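You operate a simulated robot arm through the tools that you are given. There is no shell and no other tool.

Carry out the task below with a simulated robot arm. There is one attempt and no reset: what you move stays moved.

TASK
Set the blue bottle from the grey dye box on the counter.
Fine: the box with the yellow latch, on the shelf; shut its drawer and latch it again. Set down upright: what you pick out. Where these are worked on the way, their far stop is far enough and under half their travel is too little: yellow latch.

The check looks at the end state, three seconds after you hand in, the way a careful person would. Anything else that was tipped, shoved, dropped, spilled or broken makes it a failure.

THE ROBOT
A 6-joint arm with a two-finger gripper on a trunk, on a base that drives. Base frame: it is fixed to the floor where the robot stands at the start and does not move with it; the origin is under the middle of the robot, x ahead of it, y to its left, z up. Units: m, rad, N and s.
Its first joint turns from -2.897 to 2.897 rad. Places, roughly: dye drawer [3.2, 2.3, 0.9]; small blue dye bottle, small green dye bottle, sma [3.25, 2.25, 1]; store counter top [3.5, 1.5, 0.8]; yellow latch [3.2, 2.1, 1]. Payload 2.45 kg.
The tool frame sits at the grasp point between the pads (the TCP): z along the fingers, y along the line on which they close. The tips reach 0.02 m beyond it. Largest opening 0.14 m; the body of the gripper starts 0.168 m behind the TCP.
Orientation is that of the tool frame in the base frame, as a unit quaternion [x, y, z, w]. With the fingers straight down and closing along the base's y, the tool's x points along the base's -x, its y along +y and its z along -z.

THE INTERFACE
- The arm moves only by the tool move_arm. Its argument "increments" is a list of rows, each an object of numbers (a shift or turn left out is 0, a gripper value left out holds the last): "dx", "dy", "dz": the shift along the tool's x, y, z in m; "ax", "ay", "az": the turn, a rotation vector about the tool's x, y, z in rad; "fingers": the gripper command, from -1 (shut) to 1 (fully open), values between in proportion. In form: [{"dx": .., "dy": .., "dz": .., "ax": .., "ay": .., "az": .., "fingers": ..}, ...]. A call has 1 to 20 rows; each row shifts and turns the commanded pose from where the row before left it, along the tool's axes as they then stand. Each row takes 0.2 s and may step no farther than 0.05 m and 0.15 rad from the row before; otherwise, or with a gripper value out of range, the whole call is refused. Where a pose cannot be reached the arm comes as near as it can. A force on the tool above 50 N (or 10 N above the force at the start of the call, whichever is more), or a blocked arm, ends the call early, and 0.2 s more pass. Each finger travels about 0.045 m/s and halts on what it meets, pressing with about 34 N; the grip force reading is that of the motor and also rises with nothing between the fingers. The clock runs only during rows and for 0.2 s after the last one: add rows that do not move to give the fingers time. The reply holds the time, the measured pose of the TCP, the force on the tool along the base axes, the opening and the grip force, in the units named above and with some noise, with the torque about the TCP (base axes, N m) and any sound that the robot's microphone picked up.
- Cameras (640 x 400 px; columns grow to the right, rows downward): "scene" is now at [-0.103, 0.1484, 1.1755]; the picture's right is [-0.30, -0.96, 0.00], its down [0.02, -0.01, -1.00] and it looks along [0.96, -0.30, 0.02] (base axes); focal length 267 px, centre (320, 200). "wrist" rides on the gripper at [0.078, 0.011, -0.209] in the tool frame; the picture's right is [-0.14, 0.99, 0.00], its down [-0.92, -0.13, -0.37] and it looks along [-0.37, -0.05, 0.93] (tool axes); focal length 280 px, centre (320, 200). There is no depth. A picture from a camera that has moved, and an enlarged one, comes with that camera's place and axes in the base frame and with its lens.
- camera(camera): a new picture of that camera. The clock stands still meanwhile.
- roll_base(legs): drives the robot by 1 to 6 legs, each [ahead, left, turn to the left] in m, m and rad, along the robot's own axes; the way and the turn of a leg run together, so that a leg with both is an arc; at most 1.5 m and 3.142 rad a leg. The arm and the cameras ride along, it lands a little off, and it stops where it bumps. It gives what a move gives.
- turn_head(pan, tilt): turns the head with the scene camera to pan (to the left, within 2.496 rad either way) and tilt (down, from -0.506 to 1.204), counted from straight ahead of the robot. It gives what a move gives.
- enlarge(camera, box): a new picture of the part [left, top, right, bottom] of that camera's present view, enlarged. The clock stands still meanwhile.
- sign_off(): hands the job in; it is judged then, once.

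Nothing tells you exact positions but the pictures and the camera data. Unless the task says otherwise, let go and move clear before handing in.

The tools are called as name(argument=value, ...) on one line, values as JSON. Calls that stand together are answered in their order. move_arm: Moves the arm, as the interface text tells. Its arguments: {"type":"object","properties":{"increments":{"type":"array","items":{"type":"object","properties":{"dx":{"type":"number"},"dy":{"type":"number"},"dz":{"type":"number"},"ax":{"type":"number"},"ay":{"type":"number"},"az":{"type":"number"},"fingers":{"type":"number"}}}}},"required":["increments"]} The other tools are called the same way: roll_base (legs) drives the base; turn_head (pan, tilt) turns the head that bears the scene camera; camera (camera) takes a picture; enlarge (camera, box) takes an enlarged picture of a part of a camera's view; sign_off () hands the job in.

At the start:

```text
clock: 0.0
ee_pos: [0.6416, -0.2254, 1.1475]
tool_rot: [0.0, 1.0, 0.0, 0.001]
contact_force: [0.7, 0.3, -0.2]
moment: [-0.01, 0.06, 0.02]
gripper_width: 0.1402
grasp_force: 0.1
robot x, y, heading: [-0.0037, 0.0011, -0.001]
head pan, tilt: [-0.3, -0.017]
```

scene: 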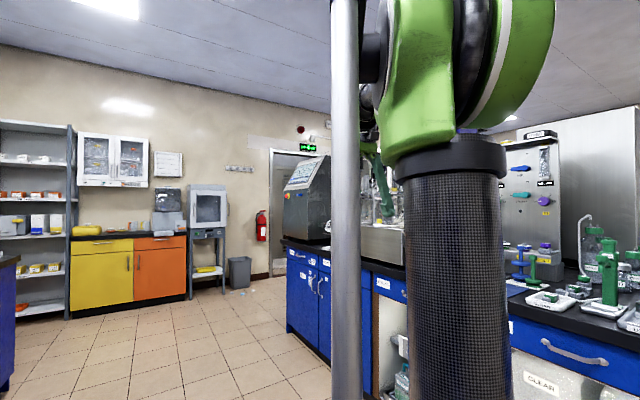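
wrist: 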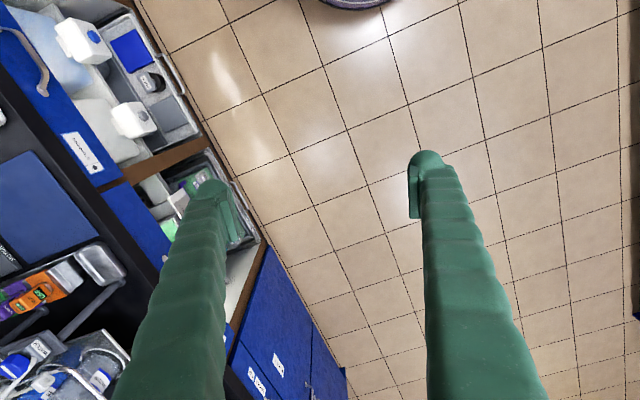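

The view shows a lab room with shelves far left and counters; the dye box should be at about (3.2, 2.2, 0.9), ahead and to the left. I'll turn the head that way to look.

turn_head(pan=0.6, tilt=0.1)

```text
clock: 1.2
ee_pos: [0.6425, -0.2261, 1.1474]
tool_rot: [0.0, 1.0, 0.0, 0.0]
contact_force: [-0.2, -0.9, -0.5]
moment: [0.02, 0.0, 0.02]
gripper_width: 0.1399
grasp_force: 0.1
robot x, y, heading: [0.0007, -0.0018, -0.002]
head pan, tilt: [0.6, 0.099]
```

I've turned the head toward the shelf area; now I'll take a picture.

camera(camera="scene")

enlarge(camera="scene", box=[220, 120, 420, 245])

```text
taken
camera scene: at [-0.1125, 0.2268, 1.1649], right [0.56, -0.83, 0.0], down [-0.08, -0.06, -1.0], along [0.82, 0.56, -0.1], focal length 267 px, centre (320, 200)
```

scene: 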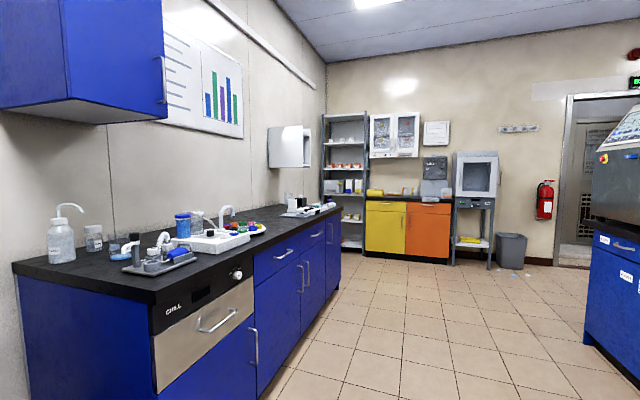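

```text
3.20 times, centred on (320, 182) of scene
camera zoom: at [-0.1125, 0.2268, 1.1649], right [0.56, -0.83, 0.0], down [-0.08, -0.06, -1.0], along [0.82, 0.56, -0.1], focal length 856 px, centre (320, 256)
```

zoom: 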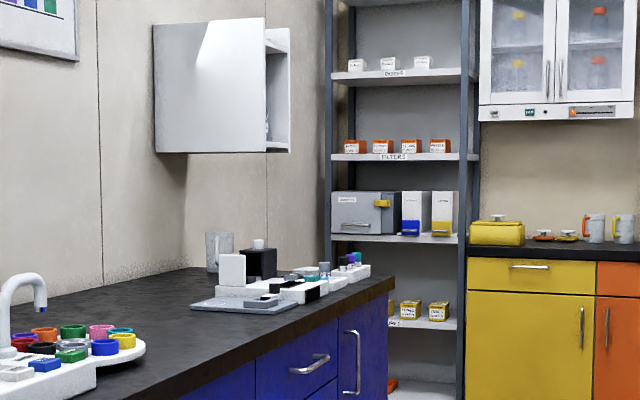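

The grey box with the yellow latch sits on the shelf unit against the far wall (about z 0.95), left of the yellow/orange cabinets with the dark counter. The room is rotated about 0.27 rad to the left; I'll turn to align with it and drive along the aisle.

roll_base(legs=[[0, 0, 0.27], [1.2, 0, 0], [0.9, 0, 0]])

turn_head(pan=0.5, tilt=0.1)

camera(camera="scene")

```text
clock: 12.5
ee_pos: [2.704, 0.4353, 1.1473]
tool_rot: [-0.113, 0.994, 0.0, 0.0]
contact_force: [-0.4, 0.6, 0.5]
moment: [-0.02, 0.01, -0.01]
gripper_width: 0.14
grasp_force: 0.0
robot x, y, heading: [2.033, 0.5106, 0.223]
head pan, tilt: [0.6, 0.099]
```

```text
clock: 13.2
ee_pos: [2.7047, 0.4361, 1.1474]
tool_rot: [-0.113, 0.994, 0.001, 0.0]
contact_force: [-0.2, -0.3, 0.3]
moment: [-0.03, -0.02, 0.01]
gripper_width: 0.1402
grasp_force: 0.0
robot x, y, heading: [2.0333, 0.5098, 0.224]
head pan, tilt: [0.499, 0.099]
```

```text
taken
camera scene: at [1.8752, 0.6995, 1.1649], right [0.66, -0.75, 0.0], down [-0.07, -0.07, -0.99], along [0.74, 0.66, -0.1], focal length 267 px, centre (320, 200)
```

scene: 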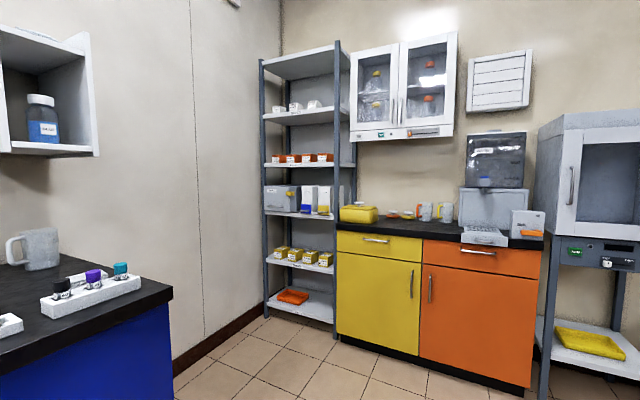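

I can see the shelf with the grey box on its middle level, with a yellow latch at its right upper side and a drawer handle. I'll enlarge for details.

enlarge(camera="scene", box=[250, 160, 346, 220])

enlarge(camera="scene", box=[320, 150, 560, 300])

```text
6.67 times, centred on (298, 190) of scene
camera zoom: at [1.8752, 0.6995, 1.1649], right [0.66, -0.75, 0.0], down [-0.07, -0.07, -0.99], along [0.74, 0.66, -0.1], focal length 1783 px, centre (467, 267)
```

zoom: 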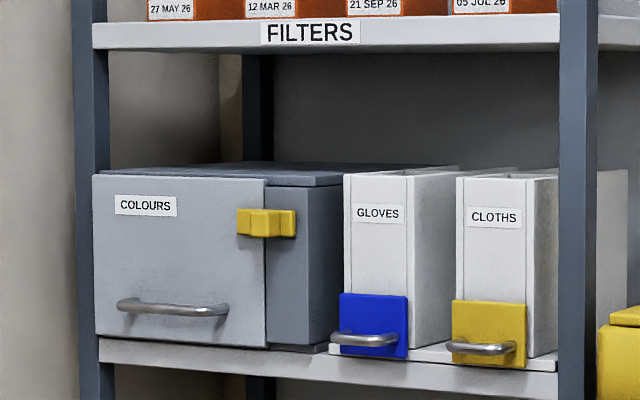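

```text
2.67 times, centred on (440, 225) of scene
camera zoom: at [1.8752, 0.6995, 1.1649], right [0.66, -0.75, 0.0], down [-0.07, -0.07, -0.99], along [0.74, 0.66, -0.1], focal length 713 px, centre (0, 133)
```

zoom: 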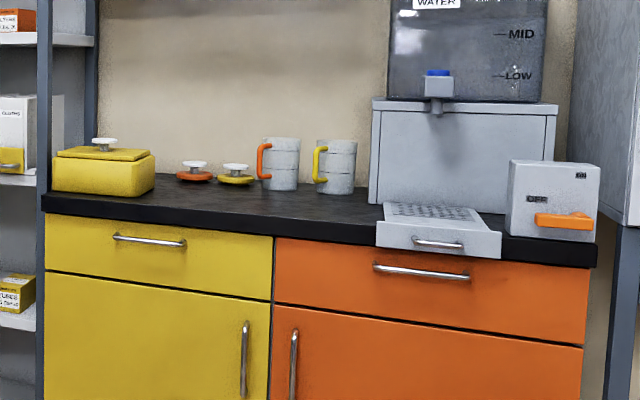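

The "COLOURS" box front faces the room at roughly (3.18, 2.31), z 0.87–1.06, with a yellow latch on its right edge. I'll roll ahead, clear of the bench end, then left toward the shelf while keeping off the left wall.

roll_base(legs=[[0, 0, 0.05], [0.6, 0, 0], [0, 0.85, 0]])

turn_head(pan=0.3, tilt=0.2)

camera(camera="scene")

camera(camera="wrist")

```text
clock: 20.4
ee_pos: [3.0935, 1.3397, 1.1457]
tool_rot: [-0.13, 0.992, 0.0, 0.0]
contact_force: [-0.3, 0.6, 0.3]
moment: [-0.01, -0.03, -0.02]
gripper_width: 0.1401
grasp_force: 0.1
robot x, y, heading: [2.418, 1.3945, 0.255]
head pan, tilt: [0.499, 0.099]
stopped in leg 3: the robot was blocked; the commanded pose is now the measured one
```

```text
clock: 21.1
ee_pos: [3.0921, 1.3413, 1.1482]
tool_rot: [-0.13, 0.992, 0.0, 0.0]
contact_force: [0.1, -0.3, -0.7]
moment: [-0.03, 0.03, 0.01]
gripper_width: 0.1401
grasp_force: 0.1
robot x, y, heading: [2.4175, 1.3981, 0.263]
head pan, tilt: [0.3, 0.201]
```

```text
taken
camera scene: at [2.2679, 1.5648, 1.1556], right [0.53, -0.85, 0.0], down [-0.17, -0.11, -0.98], along [0.83, 0.52, -0.2], focal length 267 px, centre (320, 200)
```

scene: 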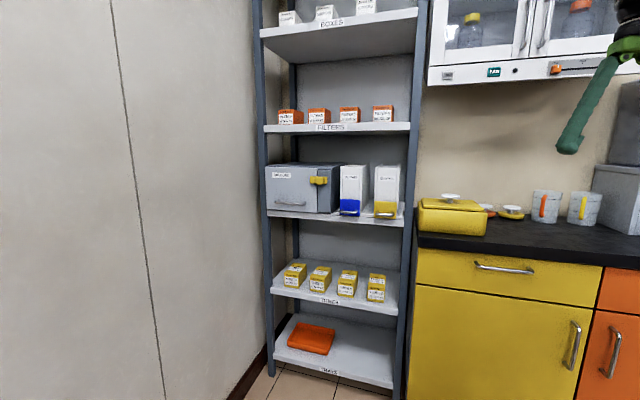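

```text
taken
camera wrist: at [3.0143, 1.332, 1.3557], right [-0.12, 0.99, 0.0], down [0.92, 0.11, 0.37], along [0.37, 0.04, -0.93], focal length 280 px, centre (320, 200)
```

wrist: 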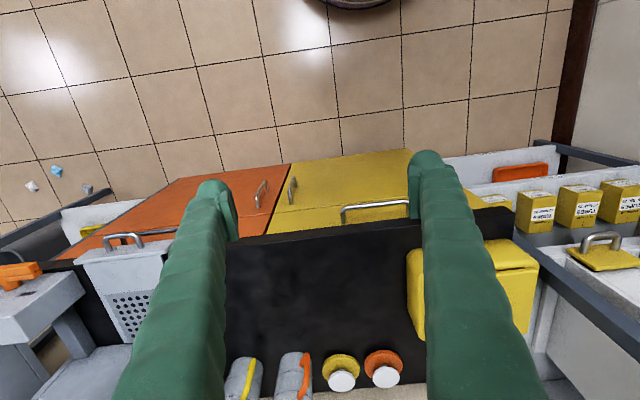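

The drive stopped about 0.1 m short, so something touches the robot. I'll look to the left and down to find what blocked it.

turn_head(pan=1.5, tilt=0.7)

camera(camera="scene")

turn_head(pan=2.3, tilt=0.7)

camera(camera="scene")

turn_head(pan=0.0, tilt=0.9)

camera(camera="scene")

```text
clock: 22.5
ee_pos: [3.0933, 1.3405, 1.1473]
tool_rot: [-0.13, 0.992, 0.0, 0.0]
contact_force: [0.4, -0.9, 0.4]
moment: [-0.01, -0.02, 0.01]
gripper_width: 0.1398
grasp_force: 0.1
robot x, y, heading: [2.4116, 1.3943, 0.259]
head pan, tilt: [1.499, 0.7]
```

```text
taken
camera scene: at [2.1731, 1.5989, 1.1102], right [0.98, 0.19, 0.0], down [0.12, -0.63, -0.77], along [-0.14, 0.75, -0.64], focal length 267 px, centre (320, 200)
```

scene: 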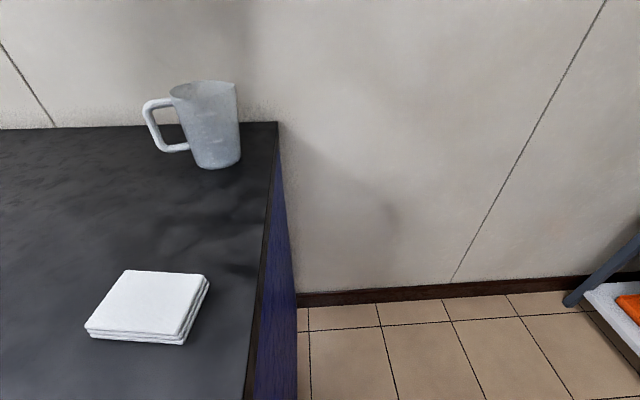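

```text
clock: 23.6
ee_pos: [3.0933, 1.342, 1.147]
tool_rot: [-0.129, 0.992, 0.001, 0.0]
contact_force: [-0.1, 0.1, -0.3]
moment: [0.02, 0.02, -0.01]
gripper_width: 0.1401
grasp_force: 0.0
robot x, y, heading: [2.4176, 1.3956, 0.259]
head pan, tilt: [2.3, 0.7]
```

```text
taken
camera scene: at [2.118, 1.5622, 1.1102], right [0.55, 0.83, 0.0], down [0.54, -0.35, -0.77], along [-0.64, 0.42, -0.64], focal length 267 px, centre (320, 200)
```

scene: 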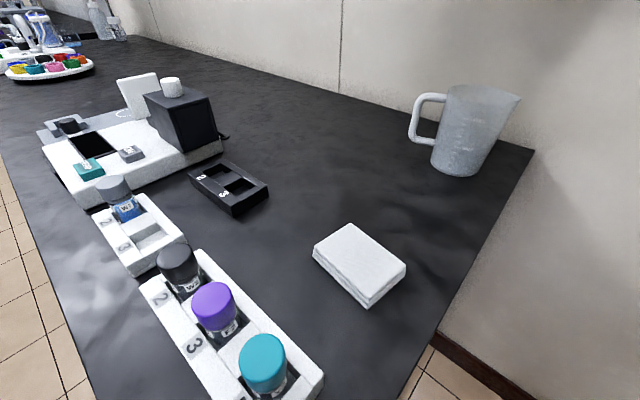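

```text
clock: 25.8
ee_pos: [3.0923, 1.3409, 1.1468]
tool_rot: [-0.129, 0.992, 0.0, 0.001]
contact_force: [0.0, 0.4, 0.4]
moment: [-0.01, 0.0, -0.01]
gripper_width: 0.1402
grasp_force: 0.1
robot x, y, heading: [2.4177, 1.396, 0.258]
head pan, tilt: [0.0, 0.901]
```

```text
taken
camera scene: at [2.2619, 1.5348, 1.094], right [0.26, -0.97, 0.0], down [-0.76, -0.2, -0.62], along [0.6, 0.16, -0.78], focal length 267 px, centre (320, 200)
```

scene: 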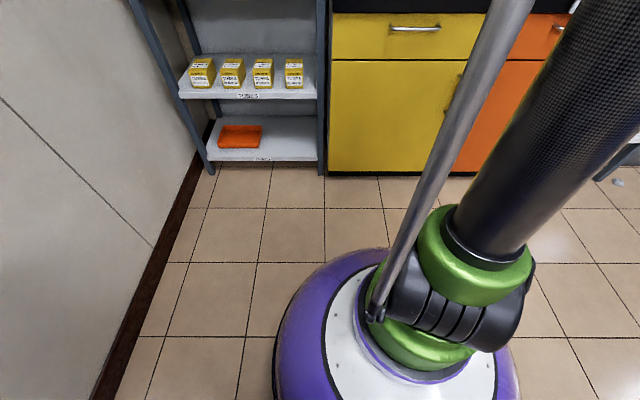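

The base (round, radius about 0.3 m) touched the fixed bench end; the bench ends at about u=2.48 along the room axis. I'll retract the arm first so it doesn't reach into the shelf, then move ahead and left.

move_arm(increments=[{"dx": 0.04}, {"dx": 0.05}, {"dx": 0.05}, {"dx": 0.05}, {"dx": 0.05}, {"dx": 0.02}])

roll_base(legs=[[0.28, -0.02, 0.0], [0, 0.35, 0.015]])

turn_head(pan=0.1, tilt=0.25)

camera(camera="scene")

camera(camera="wrist")

```text
clock: 27.4
ee_pos: [2.8859, 1.2608, 1.1583]
tool_rot: [-0.132, 0.991, 0.0, 0.001]
contact_force: [-1.0, -0.2, -0.4]
moment: [-0.06, -0.05, 0.0]
gripper_width: 0.1399
grasp_force: 0.0
robot x, y, heading: [2.4182, 1.3974, 0.257]
head pan, tilt: [0.0, 0.901]
stopped in row 6: the arm was blocked; the commanded pose is now the measured one
```

```text
clock: 31.2
ee_pos: [3.0657, 1.6624, 1.1594]
tool_rot: [-0.146, 0.989, 0.001, 0.0]
contact_force: [-0.1, 0.2, -0.6]
moment: [0.02, 0.0, 0.04]
gripper_width: 0.1398
grasp_force: 0.1
robot x, y, heading: [2.5933, 1.7801, 0.292]
head pan, tilt: [0.0, 0.901]
```

```text
clock: 32.2
ee_pos: [3.0654, 1.6617, 1.16]
tool_rot: [-0.146, 0.989, 0.0, 0.0]
contact_force: [-0.2, -0.3, -0.7]
moment: [0.01, -0.04, 0.0]
gripper_width: 0.1401
grasp_force: 0.0
robot x, y, heading: [2.5939, 1.7803, 0.289]
head pan, tilt: [0.099, 0.25]
```

```text
taken
camera scene: at [2.4436, 1.9414, 1.1433], right [0.49, -0.87, 0.0], down [-0.28, -0.16, -0.95], along [0.83, 0.46, -0.33], focal length 267 px, centre (320, 200)
```

scene: 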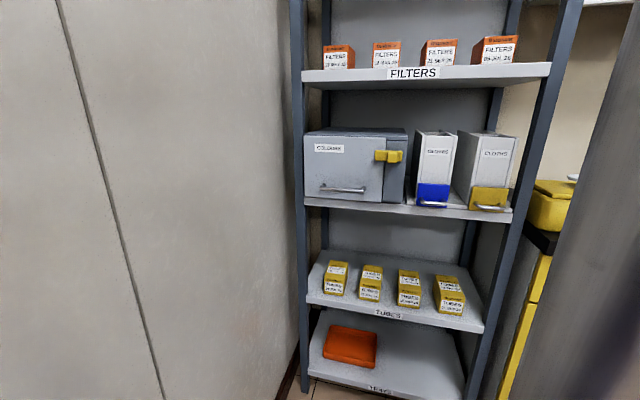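

```text
taken
camera wrist: at [2.9873, 1.6512, 1.3671], right [-0.15, 0.99, 0.0], down [0.92, 0.14, 0.37], along [0.36, 0.06, -0.93], focal length 280 px, centre (320, 200)
```

wrist: 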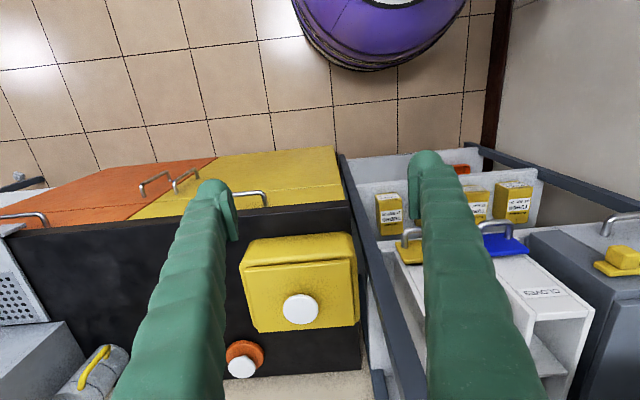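

I'm now in front of the shelf. I'll enlarge the box to study the latch and get exact positions.

enlarge(camera="scene", box=[290, 115, 418, 215])

enlarge(camera="scene", box=[360, 135, 424, 185])

enlarge(camera="wrist", box=[512, 200, 640, 300])

```text
4.00 times, centred on (354, 165) of scene
camera zoom: at [2.4436, 1.9414, 1.1433], right [0.49, -0.87, 0.0], down [-0.28, -0.16, -0.95], along [0.83, 0.46, -0.33], focal length 1070 px, centre (184, 340)
```

zoom: 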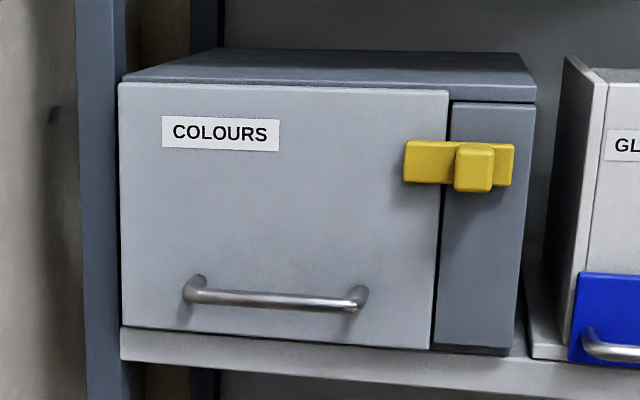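

```text
8.00 times, centred on (392, 160) of scene
camera zoom: at [2.4436, 1.9414, 1.1433], right [0.49, -0.87, 0.0], down [-0.28, -0.16, -0.95], along [0.83, 0.46, -0.33], focal length 2139 px, centre (-256, 520)
```

zoom: 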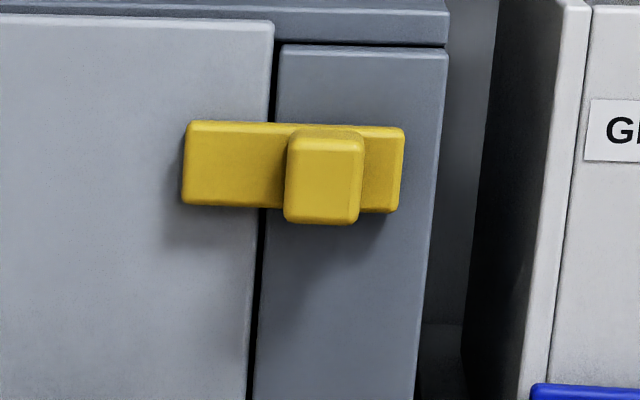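

```text
4.00 times, centred on (576, 250) of wrist
camera zoom: at [2.9873, 1.6512, 1.3671], right [-0.15, 0.99, 0.0], down [0.92, 0.14, 0.37], along [0.36, 0.06, -0.93], focal length 1122 px, centre (-704, 0)
```

zoom: 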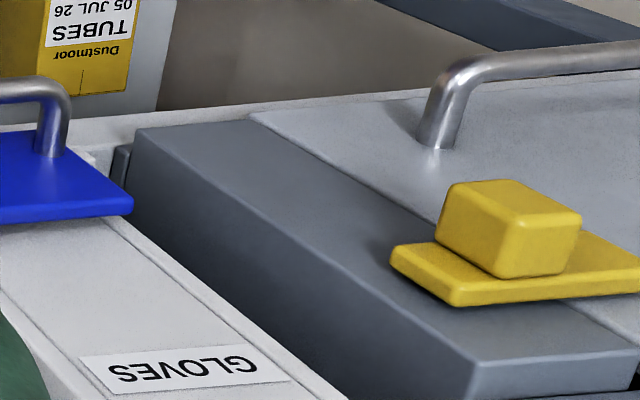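

The latch is a yellow bar with a block-shaped knob across the seam between the drawer front and the fixed right panel. The head camera's reported axes look slightly off from the pan/tilt reading, so I'll retake the picture to check consistency.

turn_head(pan=0.1, tilt=0.25)

enlarge(camera="scene", box=[290, 90, 546, 250])

enlarge(camera="wrist", box=[480, 160, 640, 260])

```text
clock: 32.8
ee_pos: [3.0664, 1.6625, 1.1579]
tool_rot: [-0.146, 0.989, 0.0, 0.0]
contact_force: [-0.1, 0.2, -0.6]
moment: [-0.01, -0.01, -0.01]
gripper_width: 0.14
grasp_force: 0.1
robot x, y, heading: [2.5967, 1.7848, 0.289]
head pan, tilt: [0.099, 0.25]
```

```text
2.50 times, centred on (418, 170) of scene
camera zoom: at [2.4436, 1.9415, 1.1442], right [0.49, -0.87, 0.0], down [-0.28, -0.15, -0.95], along [0.83, 0.46, -0.32], focal length 668 px, centre (75, 275)
```

zoom: 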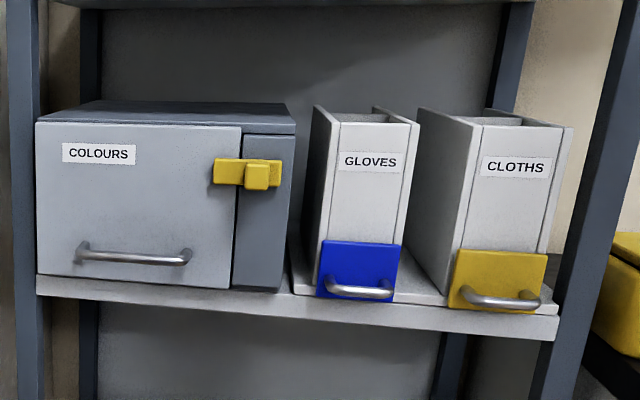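

```text
4.00 times, centred on (560, 210) of wrist
camera zoom: at [2.9873, 1.6511, 1.3671], right [-0.15, 0.99, 0.0], down [0.92, 0.14, 0.37], along [0.36, 0.06, -0.93], focal length 1122 px, centre (-640, 160)
```

zoom: 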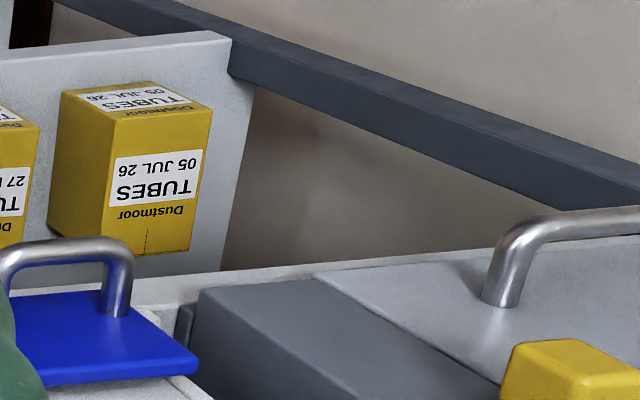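

From two views I place the drawer front with corners at about (3.097, 2.358) and (3.161, 2.136), bottom z≈0.886; knob near z≈1.02 just right of the seam; handle at z≈0.93. I need some room for a horizontal tool, so I'll back the base up a little and then pitch the gripper to point at the shelf.

roll_base(legs=[[-0.14, 0, -0.008]])

move_arm(increments=[{"ay": -0.143}, {"ay": -0.143}, {"ay": -0.143}, {"ay": -0.143}, {"ay": -0.143}, {"ay": -0.143}, {"ay": -0.143}, {"ay": -0.143}, {"ay": -0.143}, {"ay": -0.143}, {"ay": -0.141}])

camera(camera="wrist")

camera(camera="scene")

```text
clock: 34.1
ee_pos: [2.9309, 1.6199, 1.1592]
tool_rot: [-0.143, 0.99, 0.0, -0.001]
contact_force: [-0.3, 0.4, -0.3]
moment: [-0.01, 0.02, -0.05]
gripper_width: 0.1399
grasp_force: 0.0
robot x, y, heading: [2.4573, 1.7407, 0.281]
head pan, tilt: [0.099, 0.25]
```

```text
clock: 34.9
ee_pos: [3.0127, 1.5742, 1.1876]
tool_rot: [-0.138, 0.969, 0.028, 0.2]
contact_force: [-0.3, -0.2, -0.2]
moment: [-0.01, -0.07, 0.02]
gripper_width: 0.1401
grasp_force: 0.0
robot x, y, heading: [2.4595, 1.7415, 0.286]
head pan, tilt: [0.099, 0.25]
stopped in row 4: the arm was blocked; the commanded pose is now the measured one
```

```text
taken
camera wrist: at [2.8607, 1.5422, 1.3482], right [-0.16, 0.99, 0.05], down [0.71, 0.07, 0.7], along [0.69, 0.15, -0.71], focal length 280 px, centre (320, 200)
```

wrist: 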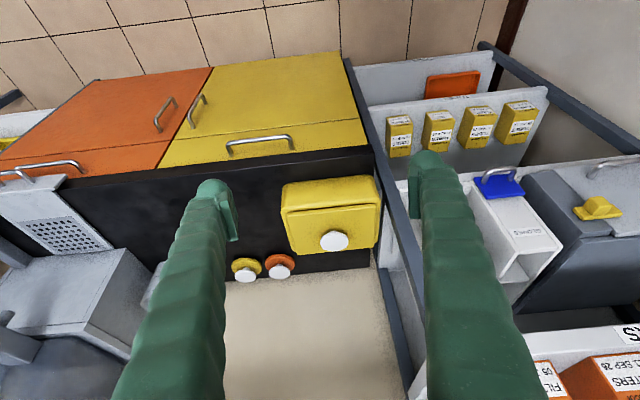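

```text
taken
camera scene: at [2.2847, 1.932, 1.1453], right [0.79, -0.61, 0.0], down [-0.18, -0.24, -0.95], along [0.58, 0.76, -0.3], focal length 267 px, centre (320, 200)
```

scene: 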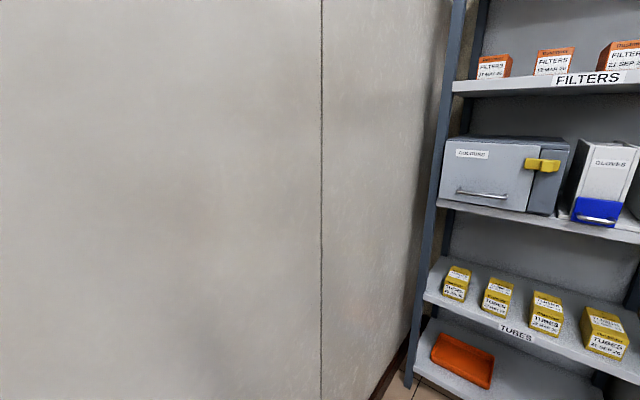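

The arm's elbow is pressing the head mast (the scene camera got turned), so retracting this far is what "blocks" the arm. I'll extend the arm again and look at how the arm is laid out.

move_arm(increments=[{"dx": -0.0368, "dz": 0.0156}, {"dx": -0.0368, "dz": 0.0156}, {"dx": -0.0368, "dz": 0.0156}, {"dx": -0.0368, "dz": 0.0156}])

turn_head(pan=-0.4, tilt=0.1)

camera(camera="scene")

```text
clock: 35.9
ee_pos: [3.1634, 1.6202, 1.188]
tool_rot: [-0.138, 0.969, 0.029, 0.201]
contact_force: [0.5, 0.7, 0.6]
moment: [-0.02, -0.04, 0.03]
gripper_width: 0.14
grasp_force: 0.0
robot x, y, heading: [2.4583, 1.7452, 0.284]
head pan, tilt: [0.099, 0.25]
```

```text
clock: 36.9
ee_pos: [3.1643, 1.6203, 1.187]
tool_rot: [-0.139, 0.969, 0.029, 0.2]
contact_force: [1.1, -0.2, -0.7]
moment: [0.0, -0.02, 0.01]
gripper_width: 0.1399
grasp_force: 0.0
robot x, y, heading: [2.4595, 1.7462, 0.283]
head pan, tilt: [-0.4, 0.099]
```

```text
taken
camera scene: at [2.3198, 1.8472, 1.1649], right [-0.12, -0.99, 0.0], down [-0.1, 0.01, -0.99], along [0.99, -0.11, -0.1], focal length 267 px, centre (320, 200)
```

scene: 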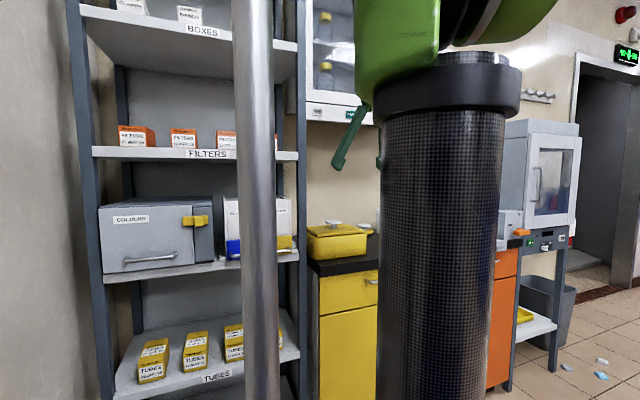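

Now head data are consistent again. The arm should work with the target on its left so the elbow stays away from the head; I'll swing the TCP left in front of the shelf (staying about 0.13 m off it), then continue pitching.

move_arm(increments=[{"dy": 0.05}, {"dy": 0.05}, {"dy": 0.05}, {"dy": 0.05}, {"dy": 0.05}, {"dy": 0.05}, {"dy": 0.05}, {"dy": 0.05}, {"dy": 0.05}])

camera(camera="scene")

camera(camera="wrist")

```text
clock: 38.9
ee_pos: [3.0379, 2.0549, 1.1869]
tool_rot: [-0.138, 0.969, 0.029, 0.2]
contact_force: [-0.1, -0.1, 0.3]
moment: [0.05, 0.01, 0.04]
gripper_width: 0.1399
grasp_force: 0.0
robot x, y, heading: [2.4562, 1.7422, 0.287]
head pan, tilt: [-0.4, 0.099]
```

```text
taken
camera scene: at [2.3197, 1.8471, 1.1649], right [-0.12, -0.99, 0.0], down [-0.1, 0.01, -0.99], along [0.99, -0.12, -0.1], focal length 267 px, centre (320, 200)
```

scene: 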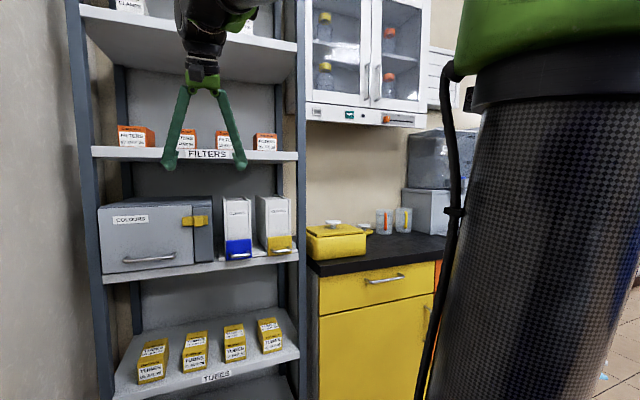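

```text
taken
camera wrist: at [2.8854, 2.0229, 1.347], right [-0.15, 0.99, 0.05], down [0.71, 0.07, 0.7], along [0.69, 0.15, -0.71], focal length 280 px, centre (320, 200)
```

wrist: 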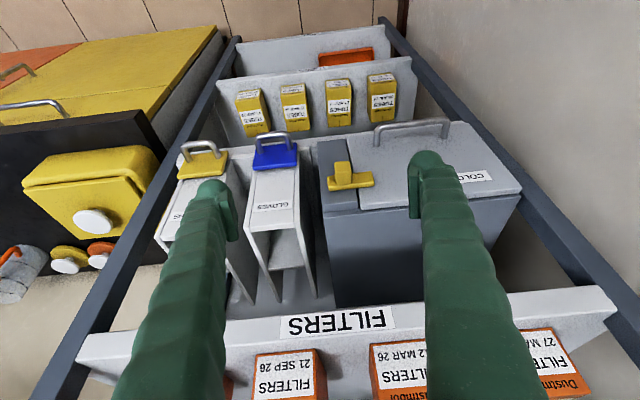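

Good close view of the box. Next I'll continue pitching the gripper to horizontal, checking for blocks.

move_arm(increments=[{"ay": -0.145}, {"ay": -0.145}, {"ay": -0.145}, {"ay": -0.145}, {"ay": -0.145}, {"ay": -0.145}, {"ay": -0.145}, {"ay": -0.145}])

camera(camera="scene")

camera(camera="wrist")

```text
clock: 40.7
ee_pos: [3.0375, 2.0519, 1.1884]
tool_rot: [-0.101, 0.7, 0.101, 0.7]
contact_force: [-1.1, -0.4, 0.3]
moment: [-0.01, 0.01, 0.04]
gripper_width: 0.1398
grasp_force: 0.0
robot x, y, heading: [2.4617, 1.7452, 0.281]
head pan, tilt: [-0.4, 0.099]
```

```text
taken
camera scene: at [2.3196, 1.8472, 1.1649], right [-0.12, -0.99, 0.0], down [-0.1, 0.01, -1.0], along [0.99, -0.12, -0.1], focal length 267 px, centre (320, 200)
```

scene: 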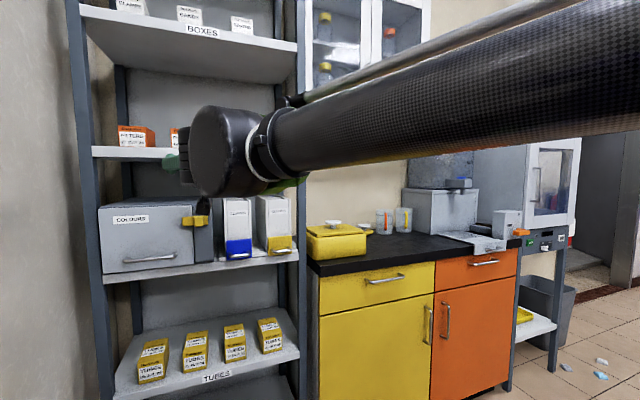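

```text
taken
camera wrist: at [2.8338, 2.0049, 1.1095], right [-0.28, 0.95, 0.14], down [-0.32, -0.23, 0.92], along [0.91, 0.21, 0.36], focal length 280 px, centre (320, 200)
```

wrist: 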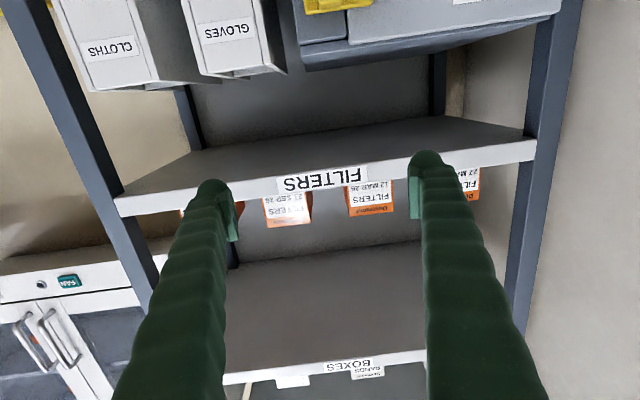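

The tool is now horizontal, pointing at the shelf. I'll lower it to the latch height (z≈1.02) and centre on the knob, still ~0.12 m off the box.

move_arm(increments=[{"dx": 0.042, "dy": 0.008}, {"dx": 0.042, "dy": 0.008}, {"dx": 0.042, "dy": 0.008}, {"dx": 0.04, "dy": 0.008}, {}])

camera(camera="wrist")

turn_head(pan=0.35, tilt=0.25)

camera(camera="scene")

```text
clock: 41.9
ee_pos: [3.0303, 2.0844, 1.0238]
tool_rot: [-0.1, 0.7, 0.1, 0.7]
contact_force: [-0.1, -0.8, 0.1]
moment: [0.01, 0.03, 0.01]
gripper_width: 0.1399
grasp_force: 0.0
robot x, y, heading: [2.4556, 1.7414, 0.287]
head pan, tilt: [-0.4, 0.099]
```

```text
taken
camera wrist: at [2.8261, 2.0366, 0.9452], right [-0.28, 0.95, 0.14], down [-0.32, -0.22, 0.92], along [0.91, 0.21, 0.36], focal length 280 px, centre (320, 200)
```

wrist: 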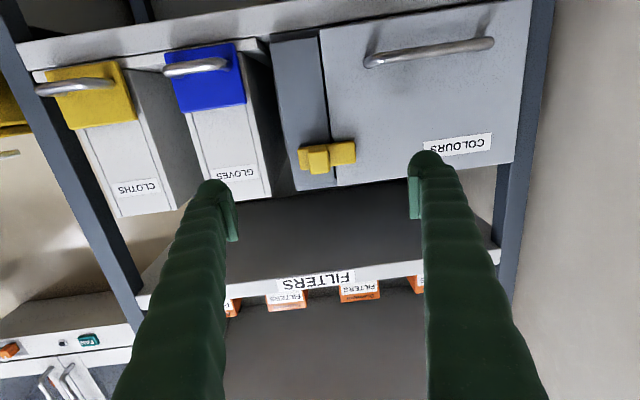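

```text
clock: 43.0
ee_pos: [3.031, 2.0839, 1.0233]
tool_rot: [-0.1, 0.701, 0.1, 0.7]
contact_force: [0.6, -0.6, 0.3]
moment: [-0.02, -0.01, 0.0]
gripper_width: 0.1402
grasp_force: 0.1
robot x, y, heading: [2.4565, 1.7439, 0.283]
head pan, tilt: [0.351, 0.25]
```

```text
taken
camera scene: at [2.3034, 1.9132, 1.151], right [0.59, -0.81, 0.0], down [-0.2, -0.15, -0.97], along [0.78, 0.57, -0.25], focal length 267 px, centre (320, 200)
```

scene: 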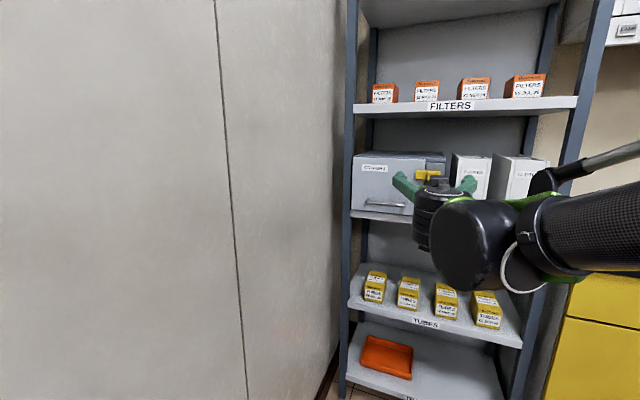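

I can see the latch in the wrist view (upside-down image). I'll enlarge it to triangulate it precisely.

enlarge(camera="wrist", box=[270, 110, 398, 190])

enlarge(camera="scene", box=[345, 140, 473, 220])

```text
5.00 times, centred on (334, 150) of wrist
camera zoom: at [2.8261, 2.0366, 0.9456], right [-0.28, 0.95, 0.14], down [-0.32, -0.22, 0.92], along [0.91, 0.21, 0.36], focal length 1402 px, centre (250, 450)
```

zoom: 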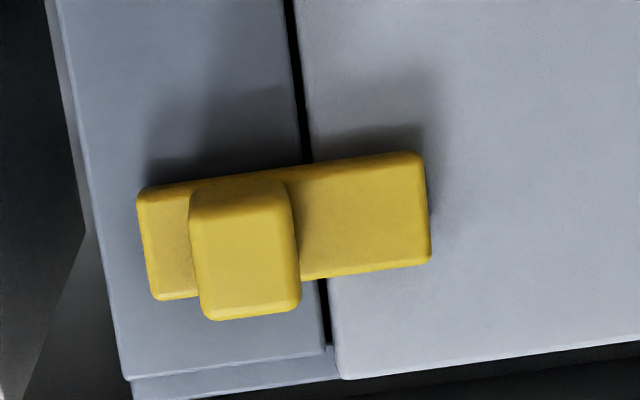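

```text
5.00 times, centred on (409, 180) of scene
camera zoom: at [2.3034, 1.9132, 1.151], right [0.59, -0.81, 0.0], down [-0.2, -0.15, -0.97], along [0.78, 0.57, -0.25], focal length 1337 px, centre (-125, 300)
```

zoom: 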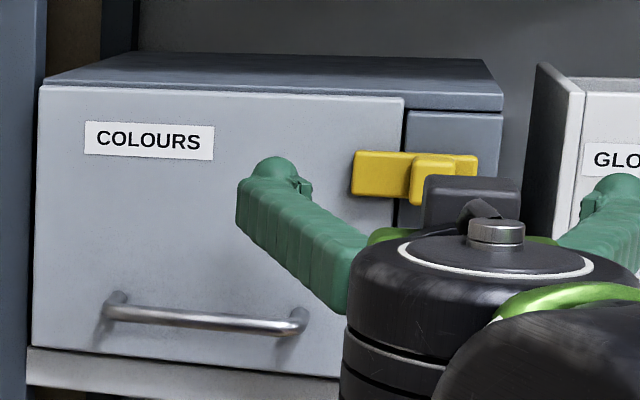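

The knob is nearly on the tool axis, about 0.11 m ahead (front face u≈3.60). I'll narrow the fingers to about 5 cm and advance 6 cm, then look again.

move_arm(increments=[{"fingers": -0.28}, {"fingers": -0.28}, {"fingers": -0.28}, {"fingers": -0.28}, {"fingers": -0.28}, {"fingers": -0.28}, {"dz": 0.03, "dx": 0.002}, {"dz": 0.03}, {}])

camera(camera="wrist")

enlarge(camera="scene", box=[345, 140, 473, 220])

```text
clock: 45.0
ee_pos: [3.0896, 2.0995, 1.0203]
tool_rot: [-0.099, 0.7, 0.099, 0.7]
contact_force: [-0.7, -0.8, -0.4]
moment: [-0.02, -0.02, -0.02]
gripper_width: 0.0504
grasp_force: 0.0
robot x, y, heading: [2.4569, 1.7422, 0.281]
head pan, tilt: [0.351, 0.25]
```

```text
taken
camera wrist: at [2.8844, 2.0522, 0.9416], right [-0.28, 0.95, 0.14], down [-0.32, -0.22, 0.92], along [0.91, 0.21, 0.36], focal length 280 px, centre (320, 200)
```

wrist: 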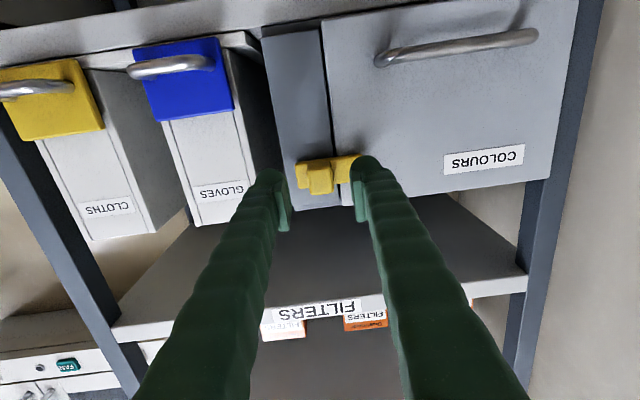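

```text
5.00 times, centred on (409, 180) of scene
camera zoom: at [2.3034, 1.9132, 1.151], right [0.59, -0.81, 0.0], down [-0.2, -0.15, -0.97], along [0.78, 0.57, -0.25], focal length 1337 px, centre (-125, 300)
```

zoom: 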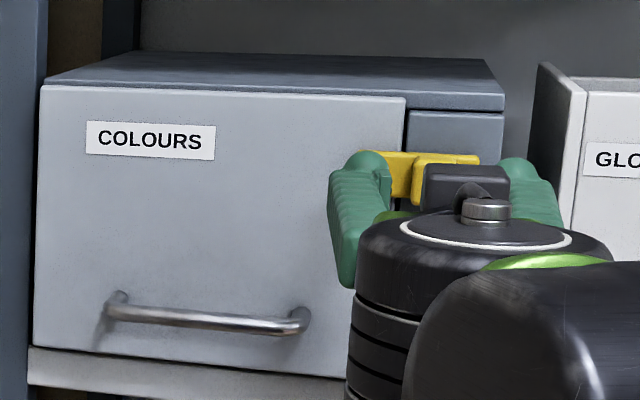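

enlarge(camera="wrist", box=[256, 130, 384, 210])

```text
5.00 times, centred on (320, 170) of wrist
camera zoom: at [2.8844, 2.0522, 0.9416], right [-0.28, 0.95, 0.14], down [-0.32, -0.22, 0.92], along [0.91, 0.21, 0.36], focal length 1402 px, centre (320, 350)
```

zoom: 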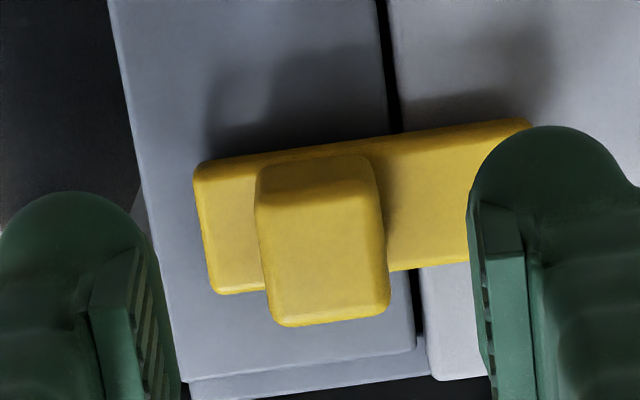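

The knob is centred between the fingers. I'll advance another 2.5 cm and check again before closing.

move_arm(increments=[{"dz": 0.0125}, {"dz": 0.0125}, {}])

enlarge(camera="wrist", box=[256, 130, 384, 210])

enlarge(camera="scene", box=[390, 145, 454, 185])

```text
clock: 45.8
ee_pos: [3.1124, 2.1063, 1.0193]
tool_rot: [-0.1, 0.701, 0.1, 0.699]
contact_force: [0.1, 0.3, -0.3]
moment: [-0.02, 0.03, -0.02]
gripper_width: 0.0504
grasp_force: 0.0
robot x, y, heading: [2.459, 1.7445, 0.284]
head pan, tilt: [0.351, 0.25]
```

```text
5.00 times, centred on (320, 170) of wrist
camera zoom: at [2.9076, 2.0586, 0.9418], right [-0.28, 0.95, 0.14], down [-0.32, -0.22, 0.92], along [0.91, 0.21, 0.36], focal length 1402 px, centre (320, 350)
```

zoom: 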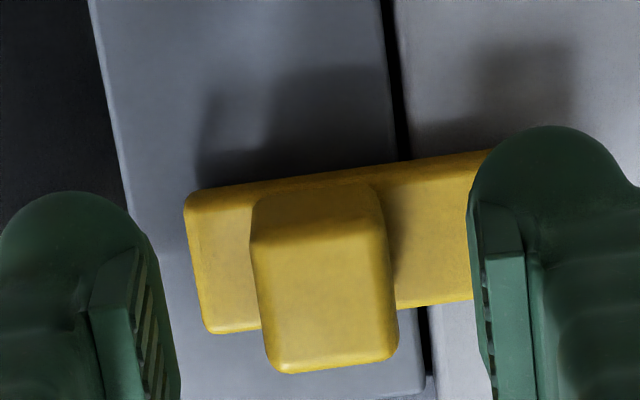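

```text
10.00 times, centred on (422, 165) of scene
camera zoom: at [2.3034, 1.9133, 1.151], right [0.59, -0.81, 0.0], down [-0.2, -0.15, -0.97], along [0.78, 0.57, -0.25], focal length 2674 px, centre (-700, 550)
```

zoom: 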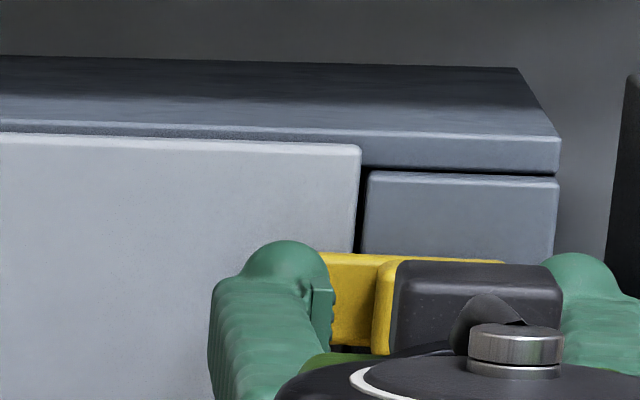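

The knob's face is about 3 cm ahead of the TCP and some 7 mm above its axis. I'll raise 7 mm, advance in small steps so the pads straddle the knob, and watch the contact force.

move_arm(increments=[{"dx": -0.007}, {"dz": 0.01}, {"dz": 0.01}, {"dz": 0.008}, {}])

enlarge(camera="wrist", box=[256, 130, 384, 210])

enlarge(camera="scene", box=[390, 145, 454, 185])

```text
clock: 47.0
ee_pos: [3.1374, 2.1131, 1.0281]
tool_rot: [-0.1, 0.7, 0.1, 0.7]
contact_force: [-9.7, -3.2, -4.6]
moment: [-0.18, 0.04, 0.38]
gripper_width: 0.0501
grasp_force: 0.0
robot x, y, heading: [2.4576, 1.7404, 0.286]
head pan, tilt: [0.351, 0.25]
```

```text
5.00 times, centred on (320, 170) of wrist
camera zoom: at [2.9331, 2.0664, 0.949], right [-0.28, 0.95, 0.14], down [-0.32, -0.22, 0.92], along [0.91, 0.21, 0.36], focal length 1402 px, centre (320, 350)
```

zoom: 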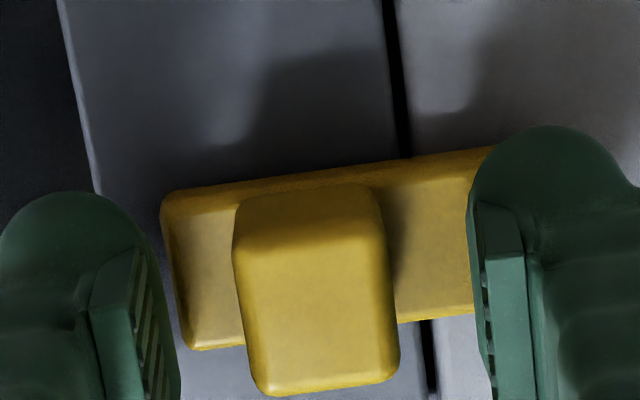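

```text
10.00 times, centred on (422, 165) of scene
camera zoom: at [2.303, 1.9131, 1.1509], right [0.59, -0.81, 0.0], down [-0.2, -0.15, -0.97], along [0.78, 0.57, -0.25], focal length 2674 px, centre (-700, 550)
```

zoom: 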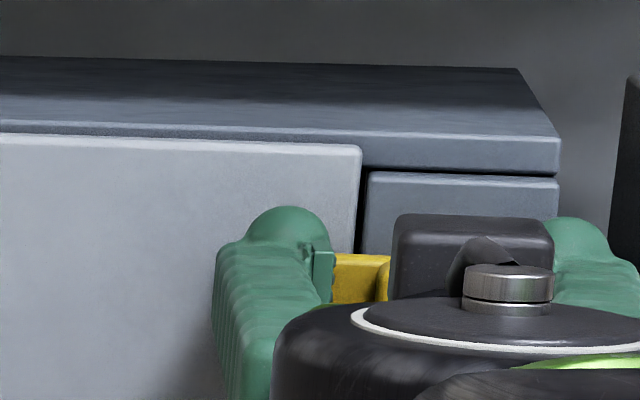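

The tips touched the bar lightly (10 N) with the pads either side of the knob. I'll back off 3 mm and close on the knob.

move_arm(increments=[{"dz": -0.003}, {"fingers": -1}, {"fingers": -1}, {"fingers": -1}, {"fingers": -1}])

enlarge(camera="wrist", box=[240, 120, 400, 220])

```text
clock: 48.2
ee_pos: [3.1356, 2.1124, 1.0269]
tool_rot: [-0.099, 0.7, 0.099, 0.7]
contact_force: [-6.2, -4.0, -1.6]
moment: [-0.02, 0.03, -0.11]
gripper_width: 0.0228
grasp_force: 44.5
robot x, y, heading: [2.4562, 1.7483, 0.283]
head pan, tilt: [0.351, 0.25]
```

```text
4.00 times, centred on (320, 170) of wrist
camera zoom: at [2.9311, 2.0659, 0.9491], right [-0.28, 0.95, 0.14], down [-0.32, -0.22, 0.92], along [0.91, 0.21, 0.36], focal length 1122 px, centre (320, 320)
```

zoom: 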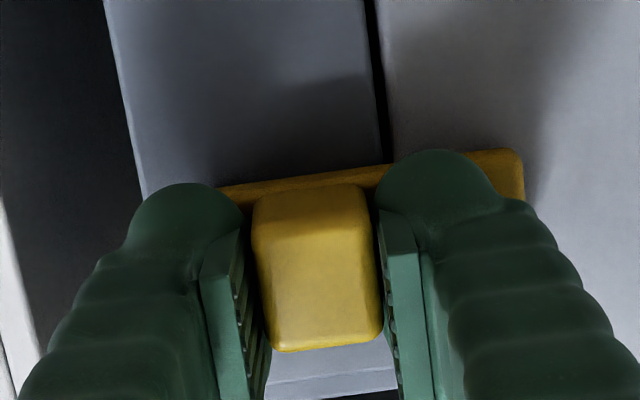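

The knob is gripped (23 mm). Now I'll test how the latch moves with a small turn: first left end up by 0.08 rad, reading the torque.

move_arm(increments=[{"az": 0.04}, {"az": 0.04}, {}])

enlarge(camera="wrist", box=[240, 120, 400, 220])

```text
clock: 49.0
ee_pos: [3.1351, 2.1121, 1.0271]
tool_rot: [-0.071, 0.704, 0.126, 0.695]
contact_force: [-4.3, -4.3, 10.3]
moment: [-0.87, -0.28, -0.11]
gripper_width: 0.0241
grasp_force: 44.2
robot x, y, heading: [2.455, 1.7448, 0.284]
head pan, tilt: [0.351, 0.25]
```

```text
4.00 times, centred on (320, 170) of wrist
camera zoom: at [2.9293, 2.0718, 0.9509], right [-0.27, 0.94, 0.22], down [-0.3, -0.3, 0.91], along [0.92, 0.18, 0.36], focal length 1122 px, centre (320, 320)
```

zoom: 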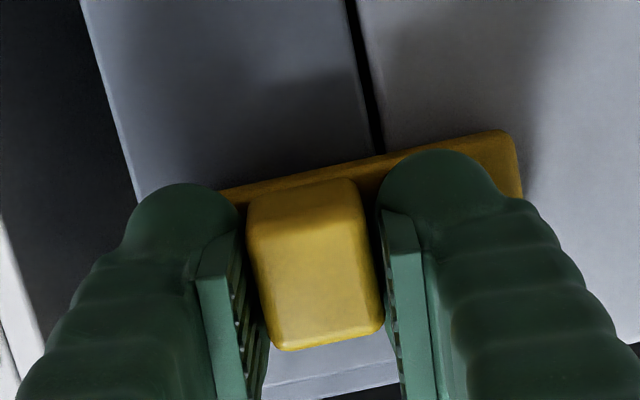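

Turning left-end-up is resisted (0.9 N·m, knob stays put). I'll return and test the other way.

move_arm(increments=[{"az": -0.04}, {"az": -0.04}, {"az": -0.04}, {"az": -0.04}, {}])

enlarge(camera="wrist", box=[240, 120, 400, 220])

```text
clock: 50.2
ee_pos: [3.1351, 2.1128, 1.0269]
tool_rot: [-0.127, 0.696, 0.071, 0.703]
contact_force: [11.6, 4.1, 7.6]
moment: [0.88, 0.14, -0.02]
gripper_width: 0.0244
grasp_force: 45.0
robot x, y, heading: [2.4559, 1.7449, 0.285]
head pan, tilt: [0.351, 0.25]
```

```text
4.00 times, centred on (320, 170) of wrist
camera zoom: at [2.9326, 2.0595, 0.9487], right [-0.28, 0.96, 0.06], down [-0.34, -0.15, 0.93], along [0.9, 0.24, 0.37], focal length 1122 px, centre (320, 320)
```

zoom: 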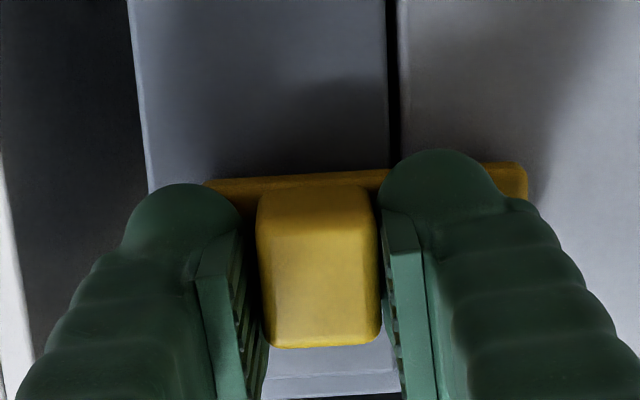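

Turning is resisted equally both ways, so it's a sliding bolt. I'll square up again and try a small slide to the right (away from the drawer).

move_arm(increments=[{"az": 0.04}, {"az": 0.04}, {}])

move_arm(increments=[{"dy": -0.004}, {"dy": -0.004}, {}])

enlarge(camera="wrist", box=[240, 120, 400, 220])

```text
clock: 51.0
ee_pos: [3.1346, 2.113, 1.0272]
tool_rot: [-0.1, 0.701, 0.099, 0.699]
contact_force: [6.3, 2.2, -2.2]
moment: [0.0, -0.05, -0.06]
gripper_width: 0.0226
grasp_force: 45.3
robot x, y, heading: [2.4529, 1.7416, 0.287]
head pan, tilt: [0.351, 0.25]
```

```text
clock: 51.8
ee_pos: [3.1359, 2.1056, 1.0273]
tool_rot: [-0.1, 0.701, 0.099, 0.699]
contact_force: [8.6, 2.4, 15.3]
moment: [0.06, -0.15, 0.02]
gripper_width: 0.0227
grasp_force: 44.9
robot x, y, heading: [2.4585, 1.7424, 0.282]
head pan, tilt: [0.351, 0.25]
```

```text
4.00 times, centred on (320, 170) of wrist
camera zoom: at [2.9329, 2.0573, 0.9488], right [-0.28, 0.95, 0.14], down [-0.32, -0.22, 0.92], along [0.91, 0.21, 0.36], focal length 1122 px, centre (320, 320)
```

zoom: 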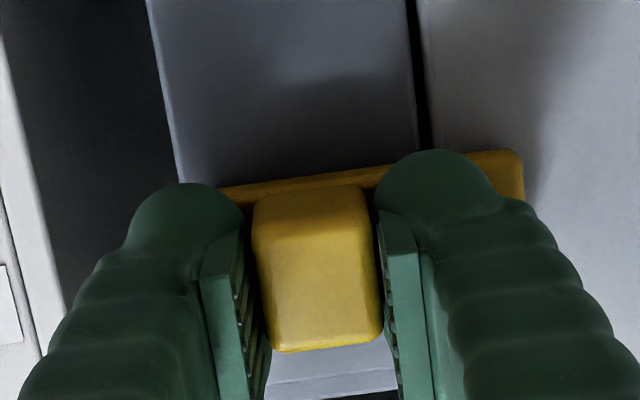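

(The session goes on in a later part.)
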